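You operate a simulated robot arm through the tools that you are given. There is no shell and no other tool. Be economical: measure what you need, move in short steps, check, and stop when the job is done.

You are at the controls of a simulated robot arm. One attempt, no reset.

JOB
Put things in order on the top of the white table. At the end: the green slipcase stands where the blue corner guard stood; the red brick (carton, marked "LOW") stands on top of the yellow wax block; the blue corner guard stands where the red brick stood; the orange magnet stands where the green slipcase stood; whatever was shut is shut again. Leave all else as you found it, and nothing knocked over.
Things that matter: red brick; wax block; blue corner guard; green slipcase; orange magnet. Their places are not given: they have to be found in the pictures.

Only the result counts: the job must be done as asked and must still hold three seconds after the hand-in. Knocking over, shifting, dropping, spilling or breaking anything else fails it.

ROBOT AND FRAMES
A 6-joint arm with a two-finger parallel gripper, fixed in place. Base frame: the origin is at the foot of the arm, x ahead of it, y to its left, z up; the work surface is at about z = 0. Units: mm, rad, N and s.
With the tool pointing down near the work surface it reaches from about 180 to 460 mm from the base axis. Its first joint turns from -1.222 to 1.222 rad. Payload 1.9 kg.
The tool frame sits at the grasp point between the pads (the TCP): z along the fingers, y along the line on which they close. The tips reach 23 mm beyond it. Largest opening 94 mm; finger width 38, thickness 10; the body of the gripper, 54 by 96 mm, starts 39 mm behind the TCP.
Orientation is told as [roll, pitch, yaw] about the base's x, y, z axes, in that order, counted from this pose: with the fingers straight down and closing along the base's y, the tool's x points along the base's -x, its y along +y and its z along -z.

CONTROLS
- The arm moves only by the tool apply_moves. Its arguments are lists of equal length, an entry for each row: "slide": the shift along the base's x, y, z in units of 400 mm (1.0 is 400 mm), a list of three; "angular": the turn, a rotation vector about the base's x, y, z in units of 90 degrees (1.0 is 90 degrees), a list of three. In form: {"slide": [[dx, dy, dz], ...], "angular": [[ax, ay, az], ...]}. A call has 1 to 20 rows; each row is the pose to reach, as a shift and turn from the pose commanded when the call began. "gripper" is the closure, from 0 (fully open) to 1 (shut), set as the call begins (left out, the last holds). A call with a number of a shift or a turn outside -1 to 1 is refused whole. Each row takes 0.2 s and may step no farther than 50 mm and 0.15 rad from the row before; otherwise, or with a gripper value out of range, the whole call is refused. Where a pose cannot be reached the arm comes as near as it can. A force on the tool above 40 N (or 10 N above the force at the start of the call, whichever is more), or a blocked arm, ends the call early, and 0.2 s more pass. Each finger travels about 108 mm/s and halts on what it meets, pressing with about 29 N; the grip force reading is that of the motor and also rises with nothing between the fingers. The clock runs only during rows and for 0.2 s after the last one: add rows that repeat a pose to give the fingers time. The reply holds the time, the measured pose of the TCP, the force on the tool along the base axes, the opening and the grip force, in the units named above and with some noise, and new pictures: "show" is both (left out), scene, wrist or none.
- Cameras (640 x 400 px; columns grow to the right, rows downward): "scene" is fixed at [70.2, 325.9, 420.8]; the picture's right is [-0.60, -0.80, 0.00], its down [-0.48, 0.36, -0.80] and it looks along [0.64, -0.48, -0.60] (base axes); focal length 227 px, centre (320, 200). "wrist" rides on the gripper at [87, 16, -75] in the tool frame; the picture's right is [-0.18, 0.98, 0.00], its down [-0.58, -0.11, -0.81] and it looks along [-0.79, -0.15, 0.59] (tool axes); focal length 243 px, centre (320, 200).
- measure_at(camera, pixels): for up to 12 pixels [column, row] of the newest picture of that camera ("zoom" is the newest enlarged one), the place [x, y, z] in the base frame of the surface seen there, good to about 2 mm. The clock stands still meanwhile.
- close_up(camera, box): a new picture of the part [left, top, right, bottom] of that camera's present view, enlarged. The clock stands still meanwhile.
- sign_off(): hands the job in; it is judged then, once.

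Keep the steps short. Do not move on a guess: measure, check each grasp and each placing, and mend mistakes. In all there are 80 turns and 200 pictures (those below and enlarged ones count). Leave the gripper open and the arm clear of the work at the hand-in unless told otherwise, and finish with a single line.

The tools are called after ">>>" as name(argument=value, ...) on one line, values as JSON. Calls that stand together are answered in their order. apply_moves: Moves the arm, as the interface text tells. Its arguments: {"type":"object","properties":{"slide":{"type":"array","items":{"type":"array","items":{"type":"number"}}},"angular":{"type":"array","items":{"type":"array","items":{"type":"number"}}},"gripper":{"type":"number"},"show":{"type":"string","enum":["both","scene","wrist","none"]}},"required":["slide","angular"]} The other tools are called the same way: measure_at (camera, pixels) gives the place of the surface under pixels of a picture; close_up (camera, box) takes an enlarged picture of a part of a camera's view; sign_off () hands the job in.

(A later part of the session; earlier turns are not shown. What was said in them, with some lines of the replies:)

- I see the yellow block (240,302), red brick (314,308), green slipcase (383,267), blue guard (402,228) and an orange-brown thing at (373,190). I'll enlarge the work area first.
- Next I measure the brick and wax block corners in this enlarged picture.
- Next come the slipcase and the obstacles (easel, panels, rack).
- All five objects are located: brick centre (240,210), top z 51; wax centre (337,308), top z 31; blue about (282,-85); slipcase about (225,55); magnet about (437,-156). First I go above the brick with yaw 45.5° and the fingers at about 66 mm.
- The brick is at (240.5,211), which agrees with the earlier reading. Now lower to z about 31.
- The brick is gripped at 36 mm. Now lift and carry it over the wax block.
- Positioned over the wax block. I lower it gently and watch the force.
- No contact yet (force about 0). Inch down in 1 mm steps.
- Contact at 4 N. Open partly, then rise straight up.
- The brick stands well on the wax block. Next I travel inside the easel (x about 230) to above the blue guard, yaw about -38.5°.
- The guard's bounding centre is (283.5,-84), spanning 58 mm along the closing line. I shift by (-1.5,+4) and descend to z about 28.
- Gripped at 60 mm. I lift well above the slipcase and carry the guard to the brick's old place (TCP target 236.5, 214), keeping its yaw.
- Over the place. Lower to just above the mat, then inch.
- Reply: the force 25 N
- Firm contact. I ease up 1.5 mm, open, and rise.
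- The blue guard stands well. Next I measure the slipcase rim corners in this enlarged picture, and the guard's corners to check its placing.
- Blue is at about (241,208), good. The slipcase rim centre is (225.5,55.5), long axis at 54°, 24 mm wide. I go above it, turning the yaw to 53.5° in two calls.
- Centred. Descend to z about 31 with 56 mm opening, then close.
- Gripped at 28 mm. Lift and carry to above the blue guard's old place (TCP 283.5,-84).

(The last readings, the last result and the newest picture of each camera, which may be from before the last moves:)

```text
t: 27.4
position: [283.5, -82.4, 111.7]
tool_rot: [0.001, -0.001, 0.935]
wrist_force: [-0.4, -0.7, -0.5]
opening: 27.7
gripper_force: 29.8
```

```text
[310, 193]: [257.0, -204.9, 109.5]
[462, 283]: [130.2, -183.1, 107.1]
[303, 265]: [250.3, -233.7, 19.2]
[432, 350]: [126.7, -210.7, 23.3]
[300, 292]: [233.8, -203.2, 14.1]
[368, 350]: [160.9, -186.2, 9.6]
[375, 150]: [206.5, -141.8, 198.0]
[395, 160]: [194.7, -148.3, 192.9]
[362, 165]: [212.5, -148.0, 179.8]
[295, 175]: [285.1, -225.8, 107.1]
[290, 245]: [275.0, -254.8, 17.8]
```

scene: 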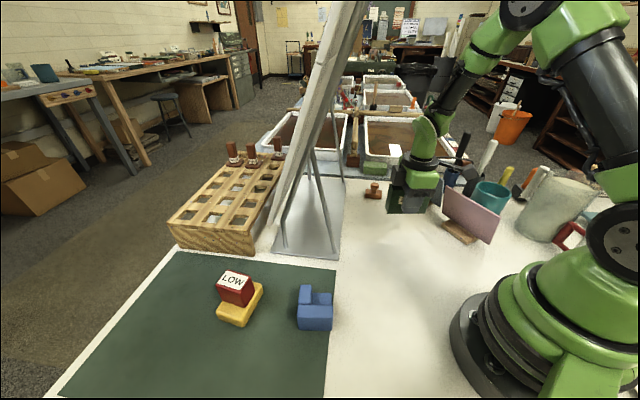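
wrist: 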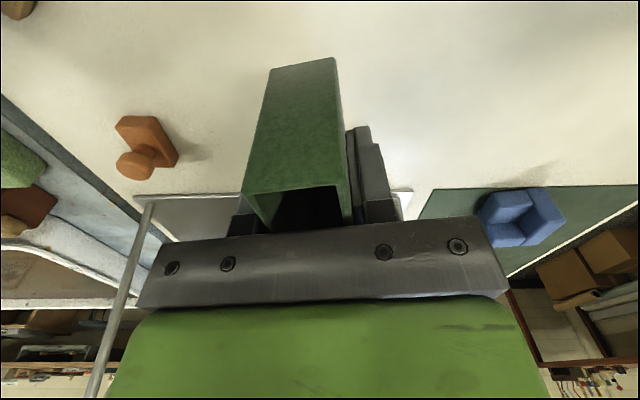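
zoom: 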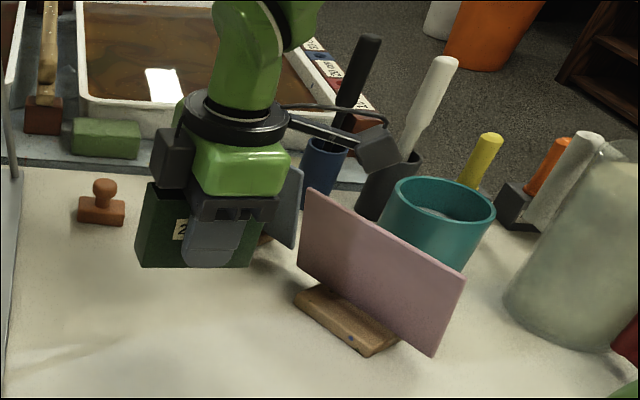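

The camera body keeps about 25 mm from the pink panel, so it is safe to lower.

>>> apply_moves(slide=[[0, -0.002, -0.07], [0, -0.002, -0.14], [0, -0.002, -0.18], [0, -0.002, -0.19], [0, -0.002, -0.195], [0, -0.002, -0.198], [0, -0.002, -0.198]], angular=[[0, 0, 0], [0, 0, 0], [0, 0, 0], [0, 0, 0], [0, 0, 0], [0, 0, 0], [0, 0, 0]])

```text
t: 29.0
position: [284.2, -85.1, 32.7]
tool_rot: [0.0, -0.001, 0.933]
wrist_force: [-0.2, 0.0, 0.2]
opening: 28.0
gripper_force: 28.7
```

scene: 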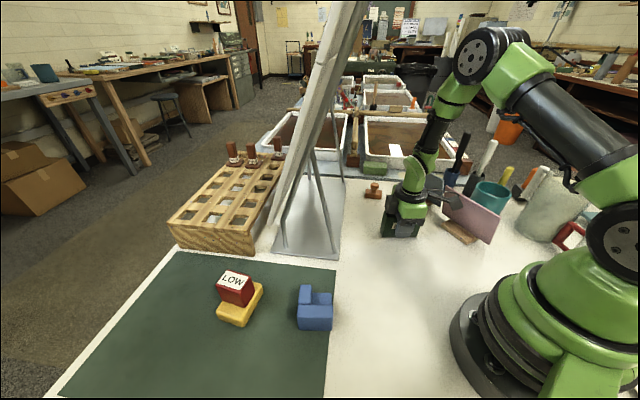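
wrist: 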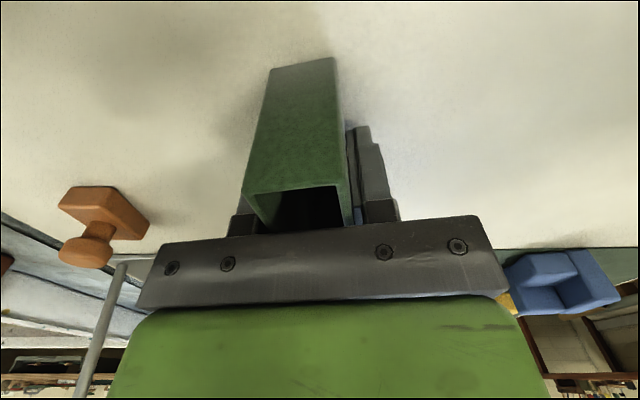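

No contact yet. One more millimetre, then open and rise.

>>> apply_moves(slide=[[0, 0, -0.002], [0, 0, -0.003], [0, 0, -0.003]], angular=[[0, 0, 0], [0, 0, 0], [0, 0, 0]], show="none")

>>> apply_moves(slide=[[0, 0, 0], [0, 0, 0], [0, 0, 0], [0, 0, 0.06], [0, 0, 0.16], [0, 0, 0.26], [0, 0, 0.36]], angular=[[0, 0, 0], [0, 0, 0], [0, 0, 0], [0, 0, 0], [0, 0, 0], [0, 0, 0], [0, 0, 0]], gripper=0.45)

>>> close_up(camera="scene", box=[350, 160, 510, 260])

```text
t: 29.8
position: [283.0, -85.6, 30.3]
tool_rot: [-0.001, -0.002, 0.934]
wrist_force: [-0.8, 1.3, 5.8]
opening: 27.8
gripper_force: 29.6
```

```text
t: 31.4
position: [281.3, -83.2, 175.1]
tool_rot: [0.001, -0.003, 0.935]
wrist_force: [0.3, -0.8, -0.6]
opening: 51.5
gripper_force: 0.1
```

scene: 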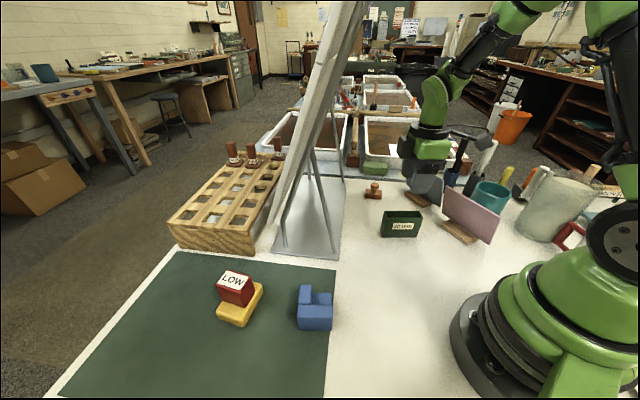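
wrist: 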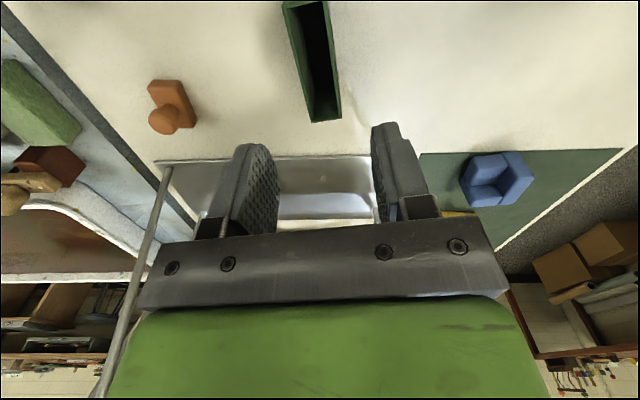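

```text
4.00 times, centred on (430, 210) of scene
```

zoom: 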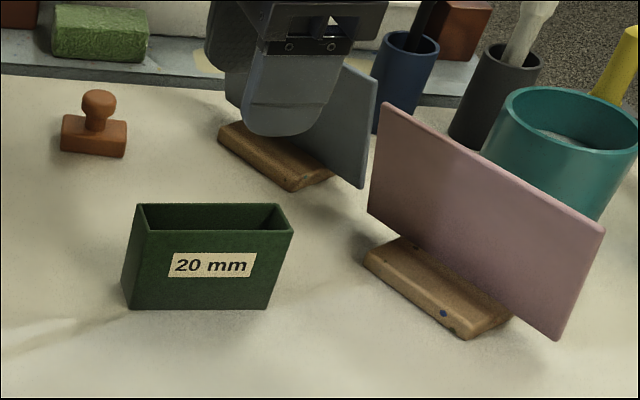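

The slipcase stands upright in place. Now the magnet: I turn the yaw to about -46° while moving toward it, high enough to clear the panels.

>>> apply_moves(slide=[[0, 0, 0], [0.02, -0.01, 0], [0.05, -0.025, 0], [0.08, -0.045, 0], [0.1, -0.055, 0], [0.125, -0.0675, 0]], angular=[[0, 0, -0.093], [0, 0, -0.186], [0, 0, -0.279], [0, 0, -0.372], [0, 0, -0.465], [0, 0, -0.558]], show="none")

>>> apply_moves(slide=[[0.03, -0.01, 0], [0.08, -0.03, 0], [0.13, -0.06, -0.02], [0.19, -0.085, -0.05], [0.235, -0.105, -0.08], [0.255, -0.112, -0.1], [0.255, -0.112, -0.1]], angular=[[0, 0, -0.091], [0, 0, -0.182], [0, 0, -0.273], [0, 0, -0.364], [0, 0, -0.455], [0, 0, -0.548], [0, 0, -0.548]], gripper=0.15)

```text
t: 32.8
position: [334.0, -110.9, 176.0]
tool_rot: [0.0, -0.002, 0.055]
wrist_force: [-1.2, -0.2, -0.4]
opening: 51.9
gripper_force: 0.1
```

```text
t: 34.4
position: [435.5, -156.0, 135.1]
tool_rot: [0.0, 0.0, -0.807]
wrist_force: [-0.6, -0.4, 0.7]
opening: 79.9
gripper_force: 0.1
```

scene: 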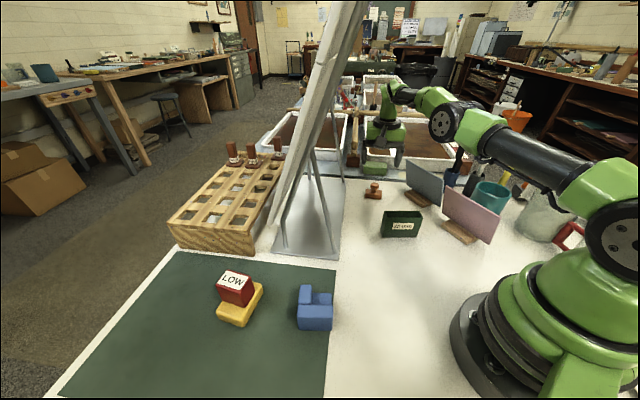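
wrist: 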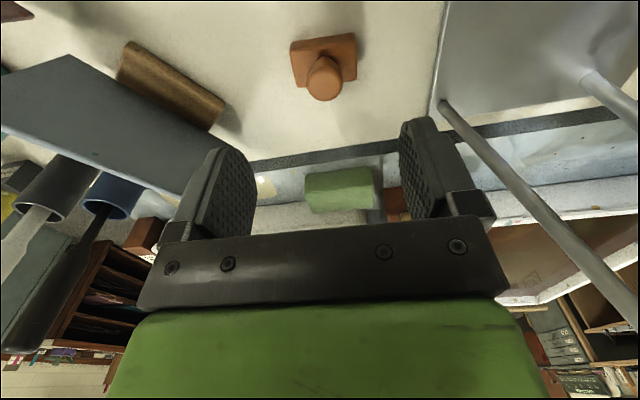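

>>> close_up(camera="wrist", box=[275, 20, 375, 110])

>>> measure_at(camera="wrist", pixels=[[292, 52], [355, 46], [355, 77], [298, 85], [323, 90], [311, 90], [338, 86], [440, 110], [450, 60], [318, 195], [230, 150]])

>>> close_up(camera="scene", box=[340, 110, 460, 210])

```text
4.44 times, centred on (325, 65) of wrist
```

zoom: 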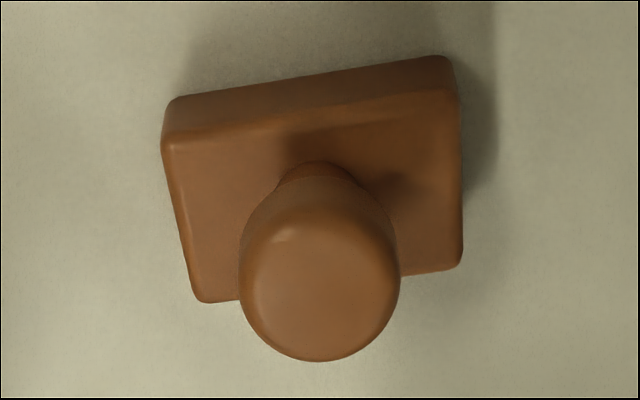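

```text
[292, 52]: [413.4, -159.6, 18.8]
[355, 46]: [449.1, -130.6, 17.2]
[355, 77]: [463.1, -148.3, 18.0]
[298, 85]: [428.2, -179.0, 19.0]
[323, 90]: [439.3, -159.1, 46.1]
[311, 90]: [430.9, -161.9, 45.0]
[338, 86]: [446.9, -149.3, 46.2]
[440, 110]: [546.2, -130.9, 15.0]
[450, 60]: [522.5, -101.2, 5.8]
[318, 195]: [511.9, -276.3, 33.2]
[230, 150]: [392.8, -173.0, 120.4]
```

```text
4.00 times, centred on (400, 160) of scene
```

zoom: 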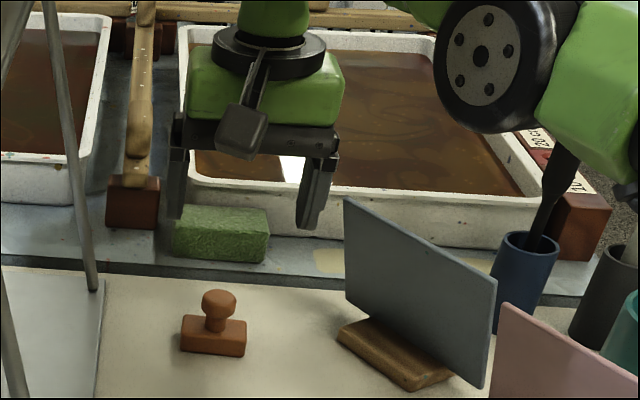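

Magnet centre (438.5,-154.5), long axis about 41°. I trim the yaw and descend in stages, checking reach.

>>> apply_moves(slide=[[0.005, 0.002, -0.06], [0.0075, 0.004, -0.13], [0.0075, 0.004, -0.19], [0.0075, 0.004, -0.23], [0.0075, 0.004, -0.23]], angular=[[0, 0, -0.02], [0, 0, -0.033], [0, 0, -0.033], [0, 0, -0.033], [0, 0, -0.033]])

```text
t: 35.6
position: [432.0, -151.5, 44.6]
tool_rot: [0.0, -0.002, -0.858]
wrist_force: [0.6, -0.1, -0.6]
opening: 79.9
gripper_force: 0.1
out of reach, approached as far as the arm can: row 2, 3, 4, 5
```

scene: 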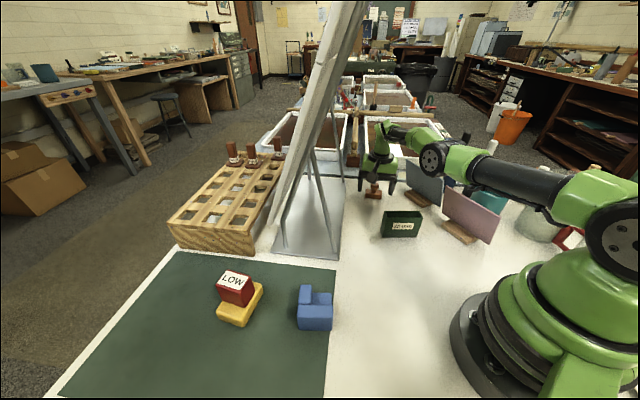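
wrist: 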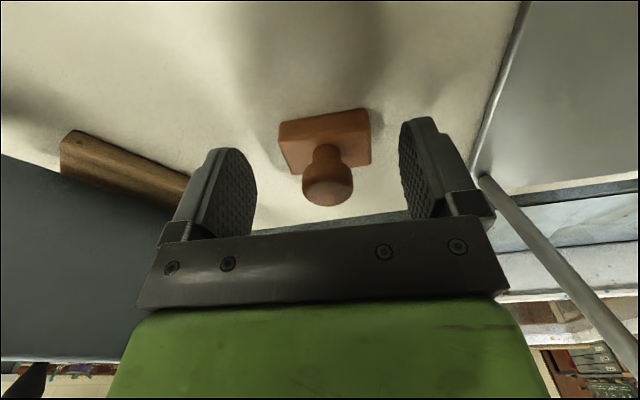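

7 mm short radially. Pads are 38 mm wide, so I can grip with an offset toward the base. First, a small test move to learn the command reference.

>>> apply_moves(slide=[[-0.0125, 0.015, 0], [-0.0125, 0.015, 0]], angular=[[0, 0, 0], [0, 0, 0]], show="none")

```text
t: 36.2
position: [431.8, -146.6, 44.4]
tool_rot: [0.0, -0.001, -0.855]
wrist_force: [0.1, 0.3, 0.2]
opening: 80.1
gripper_force: 0.1
out of reach, approached as far as the arm can: row 1, 2
```

Reach is about 456 mm with a vertical tool. I tilt the tool by 5°, tips outward, which gains reach, and go above the magnet's centre.

>>> apply_moves(slide=[[0, 0, 0], [0.006, -0.0078, 0], [0.006, -0.0078, 0]], angular=[[-0.009, -0.026, 0], [-0.0185, -0.0524, 0], [-0.0185, -0.0524, 0]])

```text
t: 37.0
position: [445.7, -155.1, 42.5]
tool_rot: [0.038, -0.076, -0.852]
wrist_force: [-0.4, -0.4, 0.8]
opening: 80.0
gripper_force: 0.1
out of reach, approached as far as the arm can: row 1, 2, 3
```

scene: 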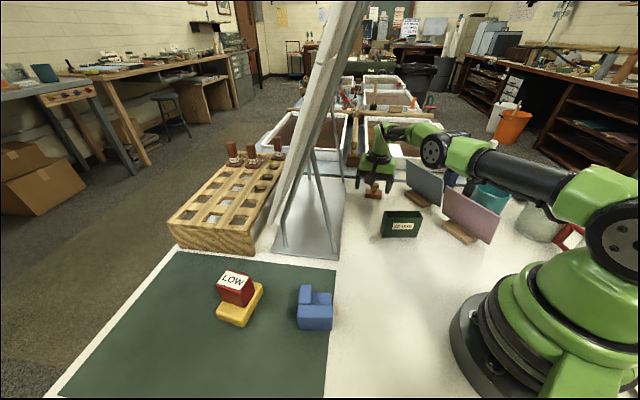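
wrist: 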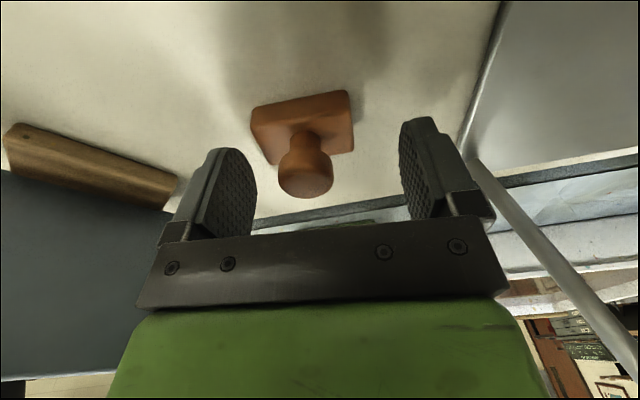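

It landed at (445.7,-155.1), further out than wanted. I come back by (-9,+3).

>>> apply_moves(slide=[[-0.0225, 0.0075, 0], [-0.0225, 0.0075, 0]], angular=[[0, 0, 0], [0, 0, 0]], show="none")

```text
t: 37.6
position: [424.8, -147.3, 44.7]
tool_rot: [0.046, -0.078, -0.859]
wrist_force: [0.2, 0.1, -1.1]
opening: 79.8
gripper_force: 0.1
out of reach, approached as far as the arm can: row 1
```

Now in reach at (424.8,-147.3). I approach again in small steps.

>>> apply_moves(slide=[[0.0, 0.0, 0], [0.006, -0.002, 0], [0.012, -0.005, 0], [0.018, -0.0075, 0], [0.022, -0.0095, 0], [0.022, -0.0095, 0]], angular=[[0, 0, 0], [0, 0, 0], [0, 0, 0], [0, 0, 0], [0, 0, 0], [0, 0, 0]], show="none")

```text
t: 39.0
position: [434.2, -151.1, 44.4]
tool_rot: [0.043, -0.075, -0.857]
wrist_force: [0.3, -0.5, 0.9]
opening: 79.9
gripper_force: 0.0
```

Reached (434,-151): 5 mm offset along the pad width, 1 mm along closing. Lower in small steps to z about 28.

>>> apply_moves(slide=[[0, 0, -0.01], [0, 0, -0.02], [0, 0, -0.03], [0, 0, -0.041], [0, 0, -0.041]], angular=[[0, 0, 0], [0, 0, 0], [0, 0, 0], [0, 0, 0], [0, 0, 0]])

```text
t: 40.2
position: [434.3, -151.1, 26.7]
tool_rot: [0.043, -0.077, -0.857]
wrist_force: [-0.5, -0.4, 0.3]
opening: 79.9
gripper_force: 0.1
```

scene: 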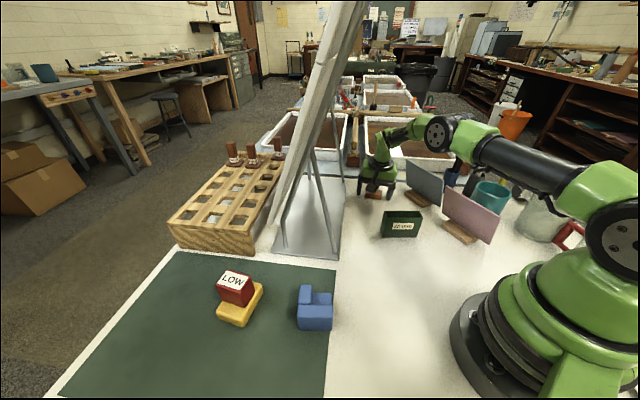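
wrist: 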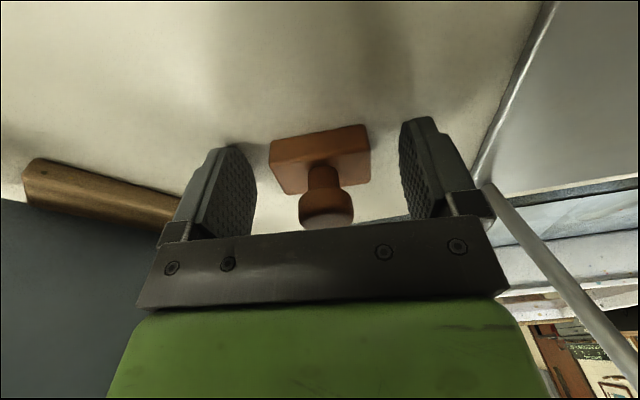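

The magnet is between the fingers. Close.

>>> apply_moves(slide=[[0, 0, 0], [0, 0, 0], [0, 0, 0], [0, 0, 0]], angular=[[0, 0, 0], [0, 0, 0], [0, 0, 0], [0, 0, 0]], gripper=0.6, show="wrist")

```text
t: 41.2
position: [434.6, -151.2, 27.3]
tool_rot: [0.042, -0.077, -0.857]
wrist_force: [0.4, -0.5, 0.5]
opening: 49.7
gripper_force: 29.1
```

wrist: 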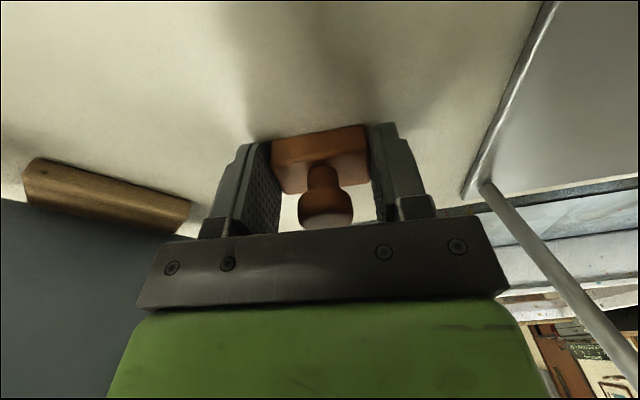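

Gripped at 49.7 mm. I lift gently, retreat the way I came, cross high over the slipcase, and hover at the slipcase's old place, keeping the orientation.

>>> apply_moves(slide=[[-0.0075, 0.0025, 0.03], [-0.02, 0.0075, 0.075], [-0.05, 0.02, 0.15], [-0.1125, 0.045, 0.2375], [-0.2125, 0.075, 0.2875], [-0.325, 0.1, 0.3], [-0.4125, 0.175, 0.3], [-0.4875, 0.2625, 0.3], [-0.52, 0.375, 0.3], [-0.532, 0.4875, 0.3], [-0.532, 0.529, 0.25], [-0.532, 0.529, 0.15], [-0.532, 0.529, 0.15]], angular=[[0, 0, 0], [0, 0, 0], [0, 0, 0], [0, 0, 0], [0, 0, 0], [0, 0, 0], [0, 0, 0], [0, 0, 0], [0, 0, 0], [0, 0, 0], [0, 0, 0], [0, 0, 0], [0, 0, 0]])

```text
t: 44.0
position: [223.2, 60.5, 93.6]
tool_rot: [0.042, -0.079, -0.857]
wrist_force: [0.3, 0.4, -0.6]
opening: 49.4
gripper_force: 29.0
out of reach, approached as far as the arm can: row 12, 13
```

scene: 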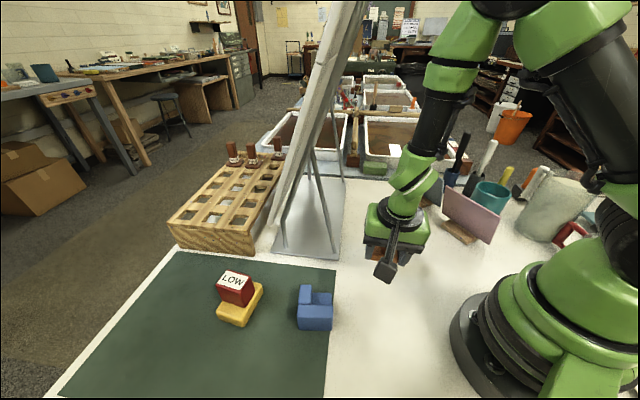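
wrist: 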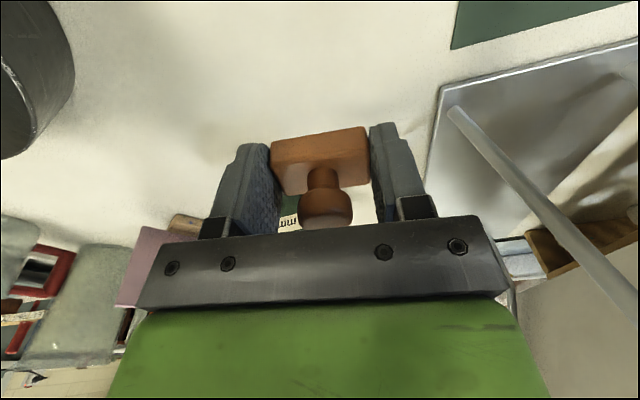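

With the tilt it is too close in to reach lower there. I rise and turn about the vertical by +110°, which keeps the magnet level, so the tilt lies tangentially.

>>> apply_moves(slide=[[0, 0, 0.06], [0, 0, 0.1], [0, 0, 0.1], [0, 0, 0.1], [0, 0, 0.1], [0, 0, 0.1], [0, 0, 0.1]], angular=[[0, 0, 0], [0, 0, 0.09], [0, 0, 0.18], [0, 0, 0.27], [0, 0, 0.36], [0, 0, 0.45], [0, 0, 0.54]], show="none")

>>> apply_moves(slide=[[0, 0, 0], [0, 0, 0], [0, -0.005, 0], [0, -0.01, 0], [0.001, -0.015, 0], [0.002, -0.022, 0], [0.002, -0.022, 0], [0.002, -0.022, 0], [0.002, -0.022, -0.05], [0.002, -0.022, -0.1], [0.002, -0.022, -0.1]], angular=[[0, 0, 0.09], [0, 0, 0.18], [0, 0, 0.27], [0, 0, 0.36], [0, 0, 0.45], [0, 0, 0.54], [0, 0, 0.62], [0, 0, 0.682], [0, 0, 0.682], [0, 0, 0.682], [0, 0, 0.682]])

```text
t: 45.6
position: [222.5, 60.0, 132.7]
tool_rot: [0.045, -0.077, -0.009]
wrist_force: [0.6, 0.7, -1.3]
opening: 49.3
gripper_force: 29.3
out of reach, approached as far as the arm can: row 1, 2
```

```text
t: 48.0
position: [224.7, 52.0, 94.8]
tool_rot: [0.044, -0.077, 1.063]
wrist_force: [-0.7, 0.3, -0.7]
opening: 49.2
gripper_force: 28.5
```

scene: 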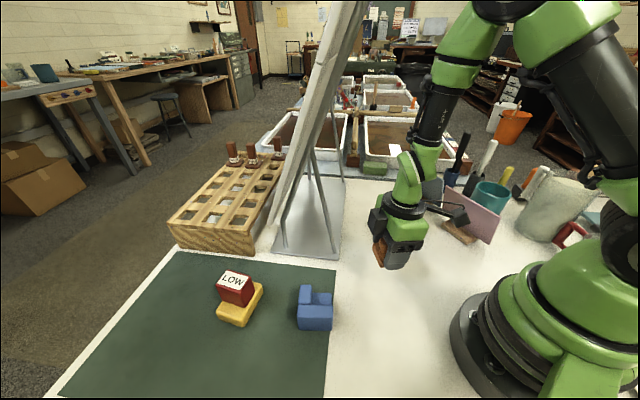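
wrist: 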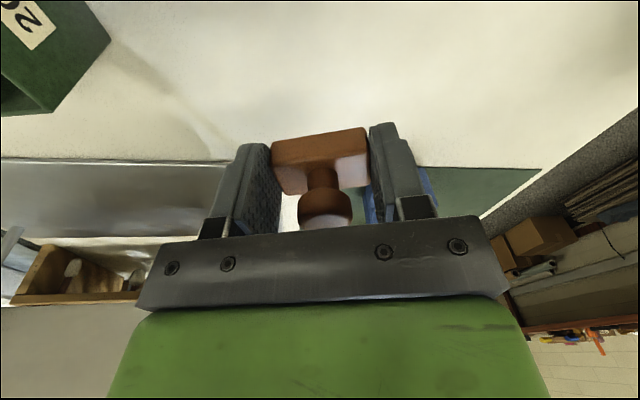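

Now in reach, at z 94.8. Gripping height was 27.3, so I go down to about 31 first.

>>> apply_moves(slide=[[-0.004, 0, -0.06], [-0.004, 0, -0.11], [-0.004, 0, -0.14], [-0.004, 0, -0.158], [-0.004, 0, -0.158]], angular=[[0, 0, 0], [0, 0, 0], [0, 0, 0], [0, 0, 0], [0, 0, 0]])

```text
t: 49.2
position: [235.9, 54.3, 37.7]
tool_rot: [0.046, -0.075, 1.061]
wrist_force: [0.4, -1.0, -0.7]
opening: 49.5
gripper_force: 29.5
out of reach, approached as far as the arm can: row 1, 2, 3, 4, 5
```

scene: 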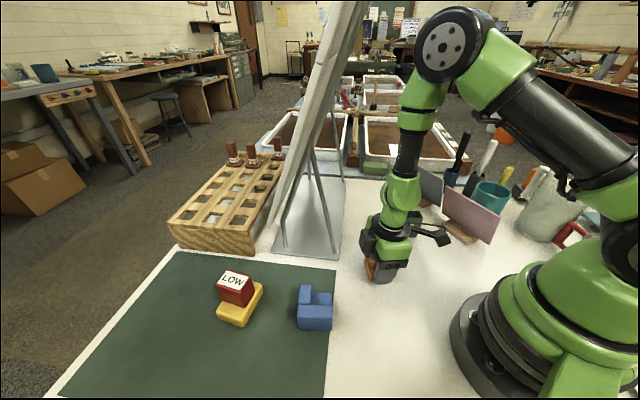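
wrist: 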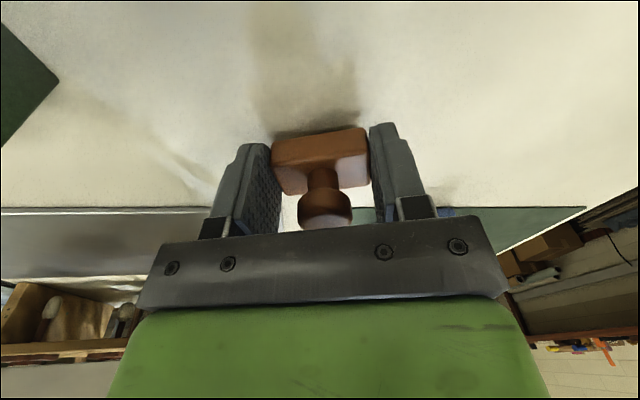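

The solver struggled; last time small steps helped. I try creeping to the target from here at the same height.

>>> apply_moves(slide=[[0, 0, 0.02], [0, 0, 0.02], [0, 0, 0.02]], angular=[[0, 0, 0], [0, 0, 0], [0, 0, 0]], show="none")

```text
t: 50.0
position: [225.0, 50.2, 44.8]
tool_rot: [0.066, -0.042, 1.064]
wrist_force: [0.9, -0.3, -1.1]
opening: 49.3
gripper_force: 28.6
out of reach, approached as far as the arm can: row 1, 2
```

>>> apply_moves(slide=[[0, 0, 0], [0, 0, 0], [0, 0, 0]], angular=[[0, 0, 0], [0, 0, 0], [0, 0, 0]], show="none")

```text
t: 50.8
position: [225.7, 49.8, 43.8]
tool_rot: [0.065, -0.045, 1.062]
wrist_force: [0.5, -0.6, -2.2]
opening: 49.4
gripper_force: 29.1
```

Stable here with the residual tilt within about 2° of level for the magnet. Lower in small steps and watch.

>>> apply_moves(slide=[[0, 0, -0.008], [0, 0, -0.016], [0, 0, -0.025], [0, 0, -0.025]], angular=[[0, 0, 0], [0, 0, 0], [0, 0, 0], [0, 0, 0]])

>>> close_up(camera="scene", box=[344, 225, 440, 295])

```text
t: 51.8
position: [236.5, 54.2, 35.7]
tool_rot: [0.048, -0.075, 1.061]
wrist_force: [0.0, -0.1, -1.6]
opening: 49.6
gripper_force: 28.6
out of reach, approached as far as the arm can: row 1, 2, 3, 4
```

scene: 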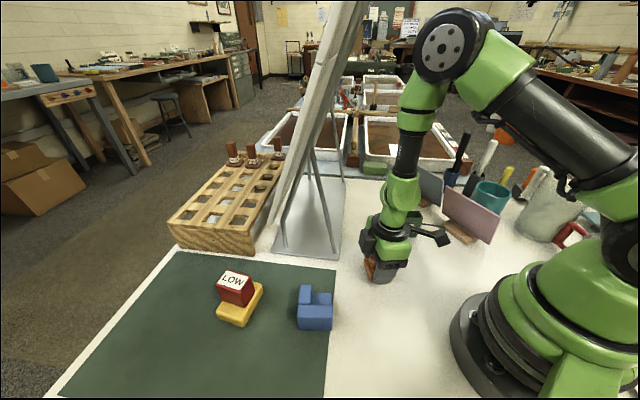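
wrist: 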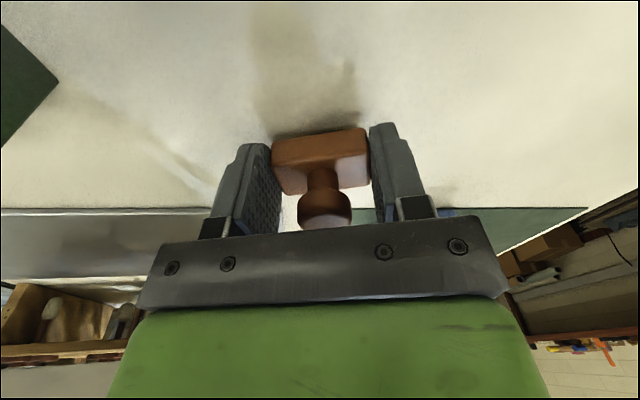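

```text
5.71 times, centred on (392, 260) of scene
```

zoom: 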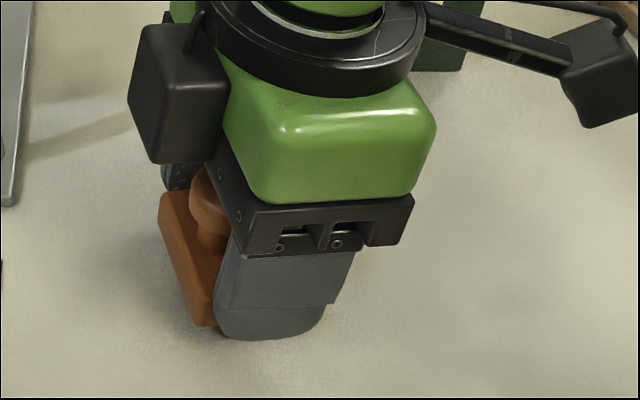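

The wrist limit blocks this lean. I rise and turn 25° more about the vertical, so that the lean points slightly inward like the reachable side.

>>> apply_moves(slide=[[0, 0, 0.06], [0, 0, 0.12], [0, 0, 0.17], [0, 0, 0.17], [0, 0, 0.17], [0, 0, 0.17]], angular=[[0, 0, 0], [0, 0, 0], [0, 0, 0.09], [0, 0, 0.18], [0, 0, 0.278], [0, 0, 0.278]], show="none")

```text
refused: row 5 steps farther than a row can; nothing moved
```

>>> apply_moves(slide=[[0, 0, 0.06], [0, 0, 0.12], [0, 0, 0.17], [0, 0, 0.17], [0, 0, 0.17], [0, 0, 0.17], [0, 0, 0.17]], angular=[[0, 0, 0], [0, 0, 0], [0, 0, 0.09], [0, 0, 0.18], [0, 0, 0.25], [0, 0, 0.278], [0, 0, 0.278]], show="none")

```text
t: 53.4
position: [221.4, 53.1, 97.4]
tool_rot: [0.043, -0.075, 1.5]
wrist_force: [0.3, 0.0, -1.8]
opening: 48.9
gripper_force: 29.2
out of reach, approached as far as the arm can: row 2, 3
```

Fully in reach with correct tilt. Adjust xy and lower most of the way.

>>> apply_moves(slide=[[0.008, -0.005, -0.05], [0.008, -0.005, -0.1], [0.008, -0.005, -0.13], [0.008, -0.005, -0.15], [0.008, -0.005, -0.15]], angular=[[0, 0, 0], [0, 0, 0], [0, 0, 0], [0, 0, 0], [0, 0, 0]])

```text
t: 54.6
position: [227.7, 48.4, 39.2]
tool_rot: [0.064, -0.057, 1.498]
wrist_force: [0.2, 1.2, -1.2]
opening: 49.0
gripper_force: 29.1
out of reach, approached as far as the arm can: row 4, 5
```

scene: 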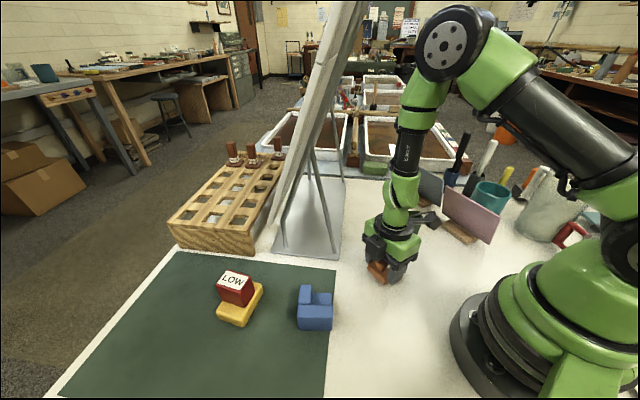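
wrist: 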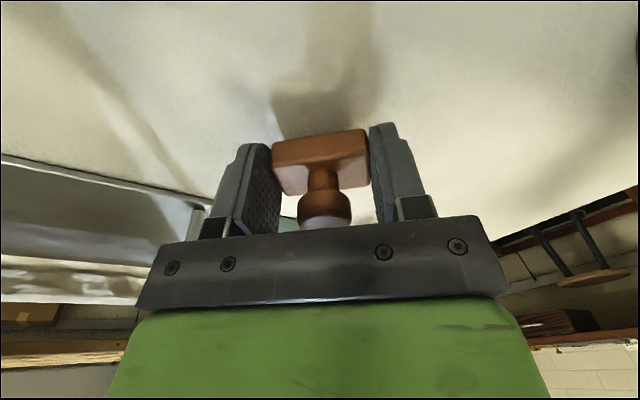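

1.5° off at z 39. I halve the tilt (2.5° at most for the magnet), which should bring it within reach.

>>> apply_moves(slide=[[0, 0, 0.03], [0, 0, 0.02], [0, 0, 0], [0, 0, 0]], angular=[[-0.012, -0.006, 0], [-0.025, -0.012, 0], [-0.025, -0.012, 0], [-0.025, -0.012, 0]], show="none")

```text
t: 55.6
position: [230.7, 47.9, 39.8]
tool_rot: [0.038, -0.022, 1.499]
wrist_force: [-1.1, -0.2, -0.5]
opening: 49.1
gripper_force: 28.9
out of reach, approached as far as the arm can: row 2, 3, 4
```

Still blocked by the near limit. Clean way: set the magnet down level a little further out (about x 262), regrip with a vertical tool, then place it. First restore the tilt and move out.

>>> apply_moves(slide=[[0.03, 0, 0.03], [0.06, 0, 0.03], [0.09, 0, 0.02], [0.09, 0, 0.0], [0.09, 0, 0.0]], angular=[[0.0, 0.0, 0], [0.012, 0.006, 0], [0.025, 0.012, 0], [0.025, 0.012, 0], [0.025, 0.012, 0]])

```text
t: 56.8
position: [261.0, 49.3, 35.0]
tool_rot: [0.045, -0.077, 1.498]
wrist_force: [-0.4, 0.7, -1.1]
opening: 49.2
gripper_force: 28.7
out of reach, approached as far as the arm can: row 2, 3
```

scene: 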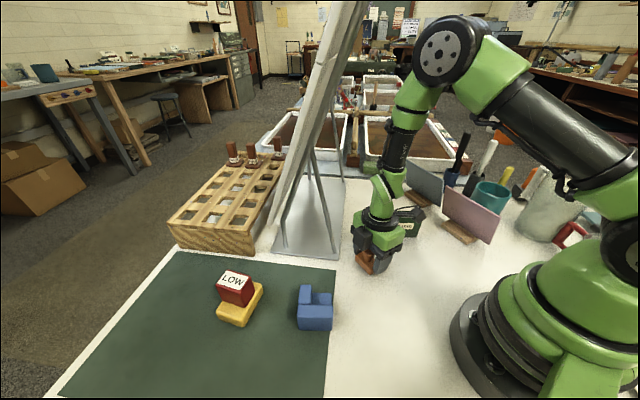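
wrist: 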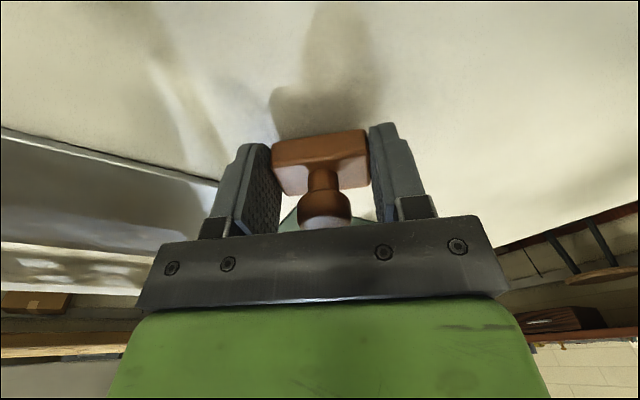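

In reach with the correct tilt. Lower to contact (about 27.5).

>>> apply_moves(slide=[[0, 0, -0.008], [0, 0, -0.014], [0, 0, -0.017], [0, 0, -0.017]], angular=[[0, 0, 0], [0, 0, 0], [0, 0, 0], [0, 0, 0]], show="wrist")

```text
t: 57.8
position: [260.8, 51.1, 29.5]
tool_rot: [0.042, -0.076, 1.499]
wrist_force: [-0.5, -0.3, -1.8]
opening: 49.3
gripper_force: 28.7
```

wrist: 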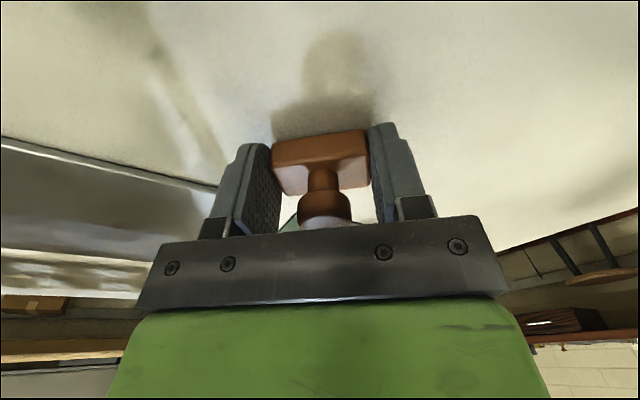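

>>> apply_moves(slide=[[0, 0, -0.003], [0, 0, -0.005], [0, 0, -0.005]], angular=[[0, 0, 0], [0, 0, 0], [0, 0, 0]], show="none")

```text
t: 58.6
position: [260.7, 48.4, 28.5]
tool_rot: [0.043, -0.077, 1.499]
wrist_force: [0.1, -0.9, -1.4]
opening: 49.1
gripper_force: 29.3
```

>>> apply_moves(slide=[[0, 0, -0.003], [0, 0, -0.005], [0, 0, -0.005]], angular=[[0, 0, 0], [0, 0, 0], [0, 0, 0]], show="none")

```text
t: 59.4
position: [261.1, 50.1, 25.6]
tool_rot: [0.041, -0.078, 1.498]
wrist_force: [-2.9, 1.9, 19.6]
opening: 49.5
gripper_force: 29.1
```

Contact. I ease 1 mm, open, rise and make the tool vertical.

>>> apply_moves(slide=[[0, 0, 0.003], [0, 0, 0.003]], angular=[[0, 0, 0], [0, 0, 0]], show="none")

>>> apply_moves(slide=[[0, 0, 0], [0, 0, 0], [0, 0, 0], [0, 0, 0.05], [0, 0, 0.13], [0, 0, 0.2], [0, 0, 0.25], [0, 0, 0.25]], angular=[[0, 0, 0], [0, 0, 0], [0, 0, 0], [0, 0, 0], [0, 0, 0], [-0.025, -0.012, 0], [-0.05, -0.024, 0], [-0.05, -0.024, 0]], gripper=0.2)

>>> close_up(camera="wrist", box=[260, 0, 400, 120])

```text
t: 60.0
position: [260.1, 50.1, 27.2]
tool_rot: [0.045, -0.077, 1.5]
wrist_force: [0.6, -0.8, -1.7]
opening: 49.7
gripper_force: 29.1
```

```text
t: 61.8
position: [262.0, 50.7, 130.1]
tool_rot: [0.002, -0.001, 1.497]
wrist_force: [0.8, -0.2, 0.0]
opening: 75.0
gripper_force: 0.0
```

scene: 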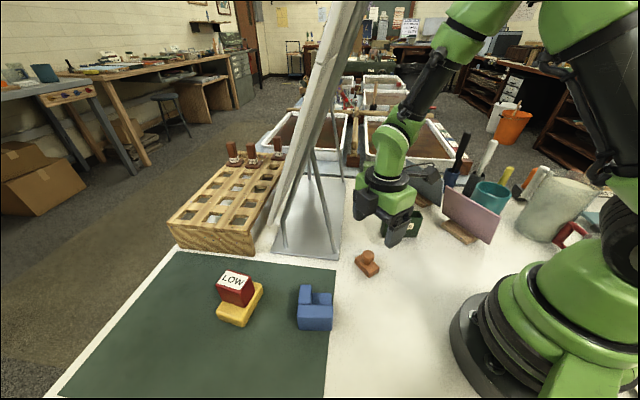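
wrist: 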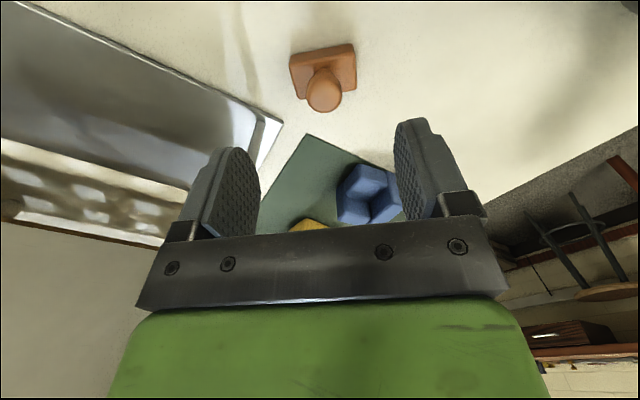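

```text
3.33 times, centred on (330, 60) of wrist
```

zoom: 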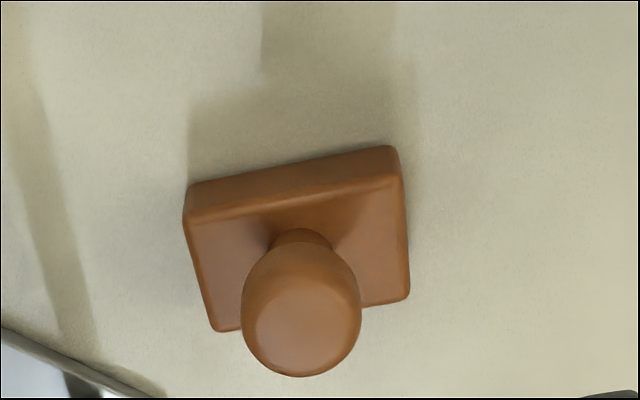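

The magnet stands level. Measure it for the regrip.

>>> measure_at(camera="zoom", pixels=[[190, 218], [398, 180], [405, 295], [222, 325], [302, 325], [262, 330], [350, 315]])

```text
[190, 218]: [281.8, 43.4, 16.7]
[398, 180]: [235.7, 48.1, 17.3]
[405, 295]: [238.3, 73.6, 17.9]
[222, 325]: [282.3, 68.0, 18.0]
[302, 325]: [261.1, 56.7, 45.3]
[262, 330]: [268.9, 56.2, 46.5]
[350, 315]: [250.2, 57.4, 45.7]
```

Centre (259.8,57.8). Regrip with a vertical tool at z about 28.

>>> apply_moves(slide=[[-0.005, 0.018, -0.06], [-0.005, 0.018, -0.13], [-0.005, 0.018, -0.2], [-0.005, 0.018, -0.24], [-0.005, 0.018, -0.255], [-0.005, 0.018, -0.255]], angular=[[0, 0, 0], [0, 0, 0], [0, 0, 0], [0, 0, 0], [0, 0, 0], [0, 0, 0]])

>>> apply_moves(slide=[[0, 0, 0], [0, 0, 0], [0, 0, 0], [0, 0, 0]], angular=[[0, 0, 0], [0, 0, 0], [0, 0, 0], [0, 0, 0]], gripper=0.6, show="wrist")

```text
t: 63.2
position: [260.1, 56.7, 24.4]
tool_rot: [0.0, -0.003, 1.499]
wrist_force: [-0.3, -0.3, -0.8]
opening: 75.0
gripper_force: 0.1
```

scene: 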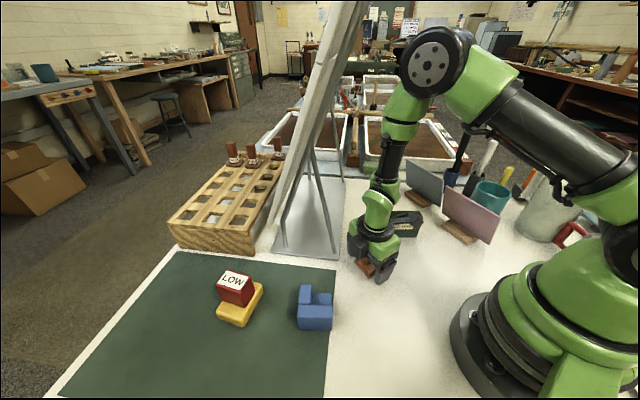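
wrist: 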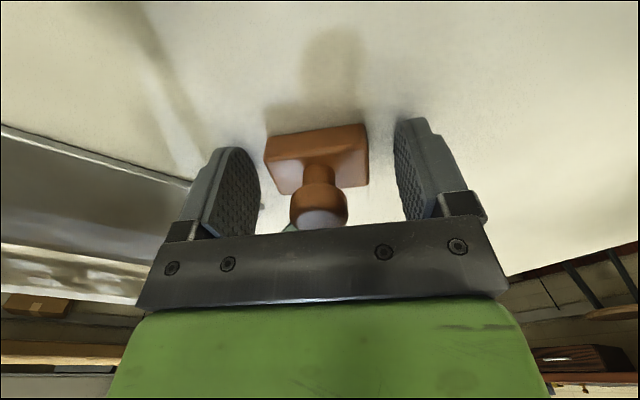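

```text
t: 64.2
position: [259.8, 57.4, 25.3]
tool_rot: [0.001, -0.003, 1.498]
wrist_force: [0.7, -0.4, 0.2]
opening: 49.5
gripper_force: 28.6
```

wrist: 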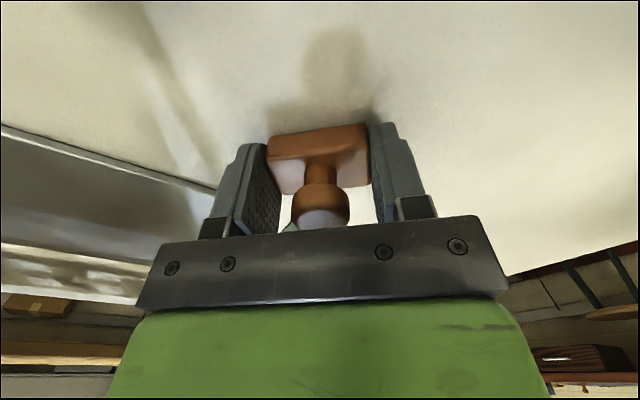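

Gripped. Lift 25 mm, shift -34.5 mm in x, and lower to 2 mm above.

>>> apply_moves(slide=[[0, 0, 0.03], [0, 0, 0.06], [-0.03, -0.001, 0.06], [-0.06, -0.002, 0.06], [-0.086, -0.003, 0.06], [-0.086, -0.003, 0.03], [-0.086, -0.003, 0.008], [-0.086, -0.003, 0.008]], angular=[[0, 0, 0], [0, 0, 0], [0, 0, 0], [0, 0, 0], [0, 0, 0], [0, 0, 0], [0, 0, 0], [0, 0, 0]])

```text
t: 66.0
position: [224.4, 55.4, 27.1]
tool_rot: [-0.001, -0.003, 1.501]
wrist_force: [0.3, -0.1, -0.7]
opening: 49.4
gripper_force: 29.4
```

scene: 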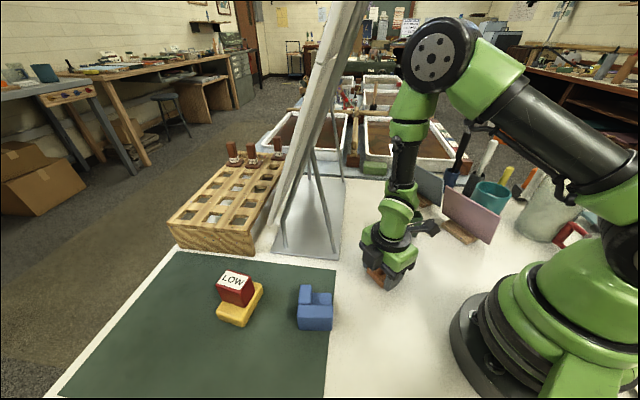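
wrist: 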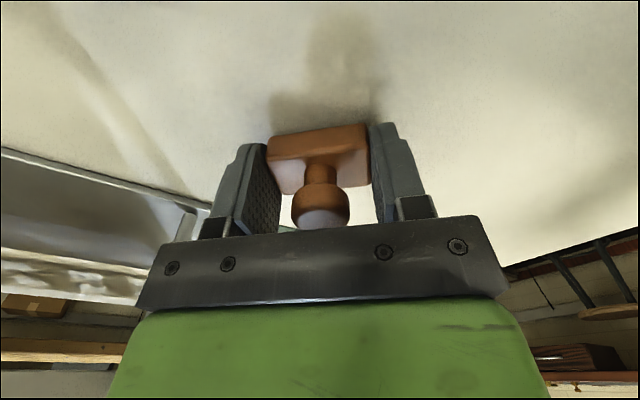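

In place and in reach. Lower the last 2–3 mm, then release and rise.

>>> apply_moves(slide=[[0.001, 0.001, -0.004], [0.001, 0.001, -0.007], [0.001, 0.001, -0.008], [0.001, 0.001, -0.008]], angular=[[0, 0, 0], [0, 0, 0], [0, 0, 0], [0, 0, 0]], show="none")

>>> apply_moves(slide=[[0, 0, 0], [0, 0, 0], [0, 0, 0], [0, 0, 0.04], [0, 0, 0.12], [0, 0, 0.22], [0, 0, 0.32]], angular=[[0, 0, 0], [0, 0, 0], [0, 0, 0], [0, 0, 0], [0, 0, 0], [0, 0, 0], [0, 0, 0]], gripper=0.2)

>>> close_up(camera="scene", box=[340, 200, 452, 290])

```text
t: 67.0
position: [224.9, 55.1, 25.7]
tool_rot: [0.002, -0.002, 1.498]
wrist_force: [-0.4, 0.6, -1.5]
opening: 49.3
gripper_force: 29.0
```

```text
t: 68.6
position: [225.3, 55.9, 153.3]
tool_rot: [0.001, -0.002, 1.5]
wrist_force: [1.0, 0.4, -0.1]
opening: 75.1
gripper_force: 0.1
```

scene: 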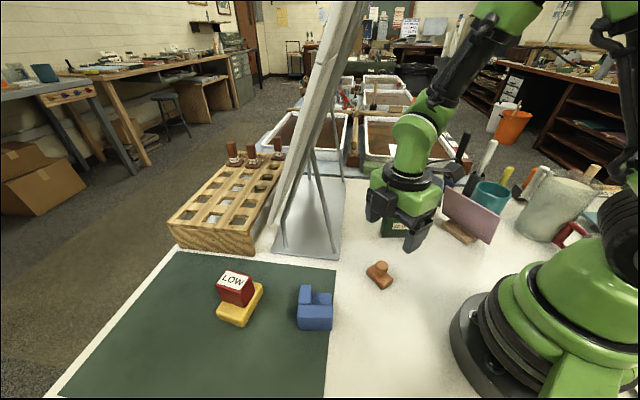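
wrist: 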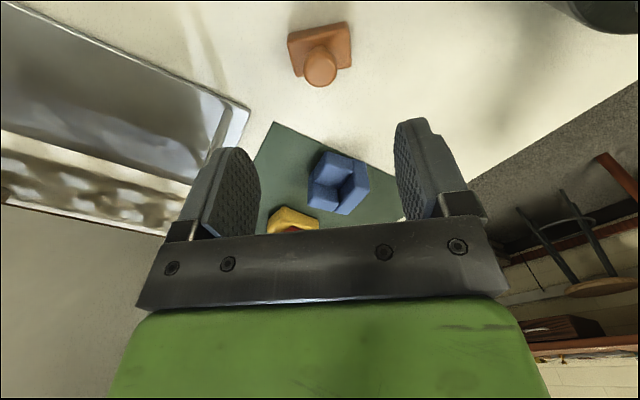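

```text
4.44 times, centred on (396, 245) of scene
```

zoom: 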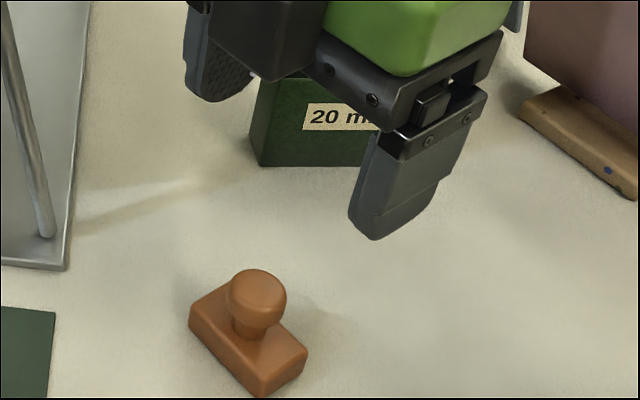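

The magnet stands in place. I raise the arm clear with the gripper open, then do a final check.

>>> apply_moves(slide=[[0, 0, 0.1], [0, 0, 0.2], [0.02, 0.03, 0.3], [0.02, 0.03, 0.33], [0.02, 0.03, 0.33]], angular=[[0, 0, -0.09], [0, 0, -0.18], [0, 0, -0.27], [0, 0, -0.36], [0, 0, -0.45]], gripper=0)

>>> measure_at(camera="scene", pixels=[[379, 266], [235, 280], [302, 292], [382, 214], [422, 214], [424, 221], [384, 221]])

>>> close_up(camera="scene", box=[200, 160, 520, 350])

```text
t: 69.8
position: [232.8, 67.3, 285.7]
tool_rot: [0.0, -0.001, 0.79]
wrist_force: [-0.3, -0.1, 1.1]
opening: 94.1
gripper_force: 0.0
```

scene: 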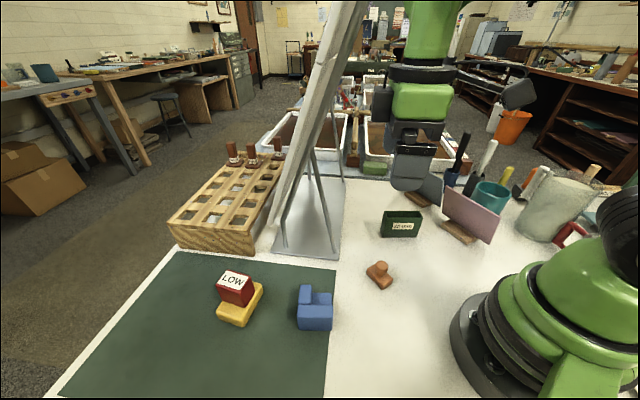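
wrist: 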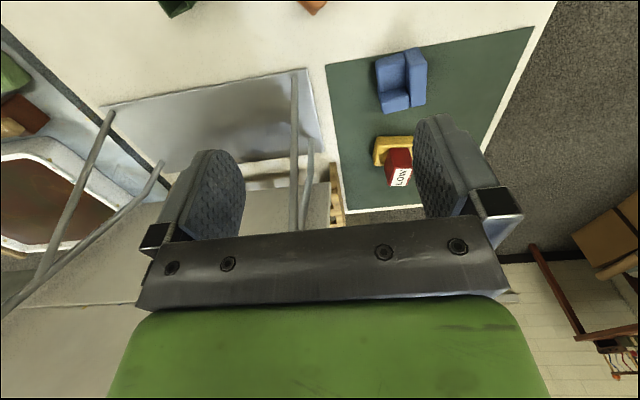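

```text
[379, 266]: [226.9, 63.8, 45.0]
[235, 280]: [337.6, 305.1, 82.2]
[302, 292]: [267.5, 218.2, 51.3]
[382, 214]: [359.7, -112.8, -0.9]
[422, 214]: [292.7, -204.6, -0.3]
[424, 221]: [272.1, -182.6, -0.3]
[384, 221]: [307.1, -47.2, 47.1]
```

```text
2.00 times, centred on (360, 255) of scene
```

zoom: 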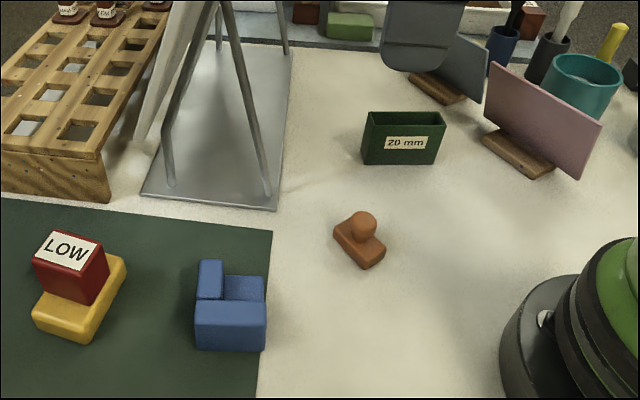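

>>> measure_at(camera="zoom", pixels=[[337, 230], [383, 248], [363, 262], [363, 215], [368, 114], [442, 115], [437, 124], [372, 126]])

```text
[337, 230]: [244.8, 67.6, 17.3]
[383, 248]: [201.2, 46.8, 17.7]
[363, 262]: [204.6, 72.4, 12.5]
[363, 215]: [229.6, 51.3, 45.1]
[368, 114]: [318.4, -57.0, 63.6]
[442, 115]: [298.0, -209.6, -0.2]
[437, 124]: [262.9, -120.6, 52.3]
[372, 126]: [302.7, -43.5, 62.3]
```

All five items are verified: magnet at about (223,57), slipcase upright at about (285,-84), blue guard at about (241,208), and the brick on the wax block. Handing in.

>>> sign_off()

```text
The job is handed in.
```

The job is handed in: slipcase, brick, corner guard and magnet all stand where asked, nothing was knocked over, nothing shut was opened, and the gripper is open with the arm clear.
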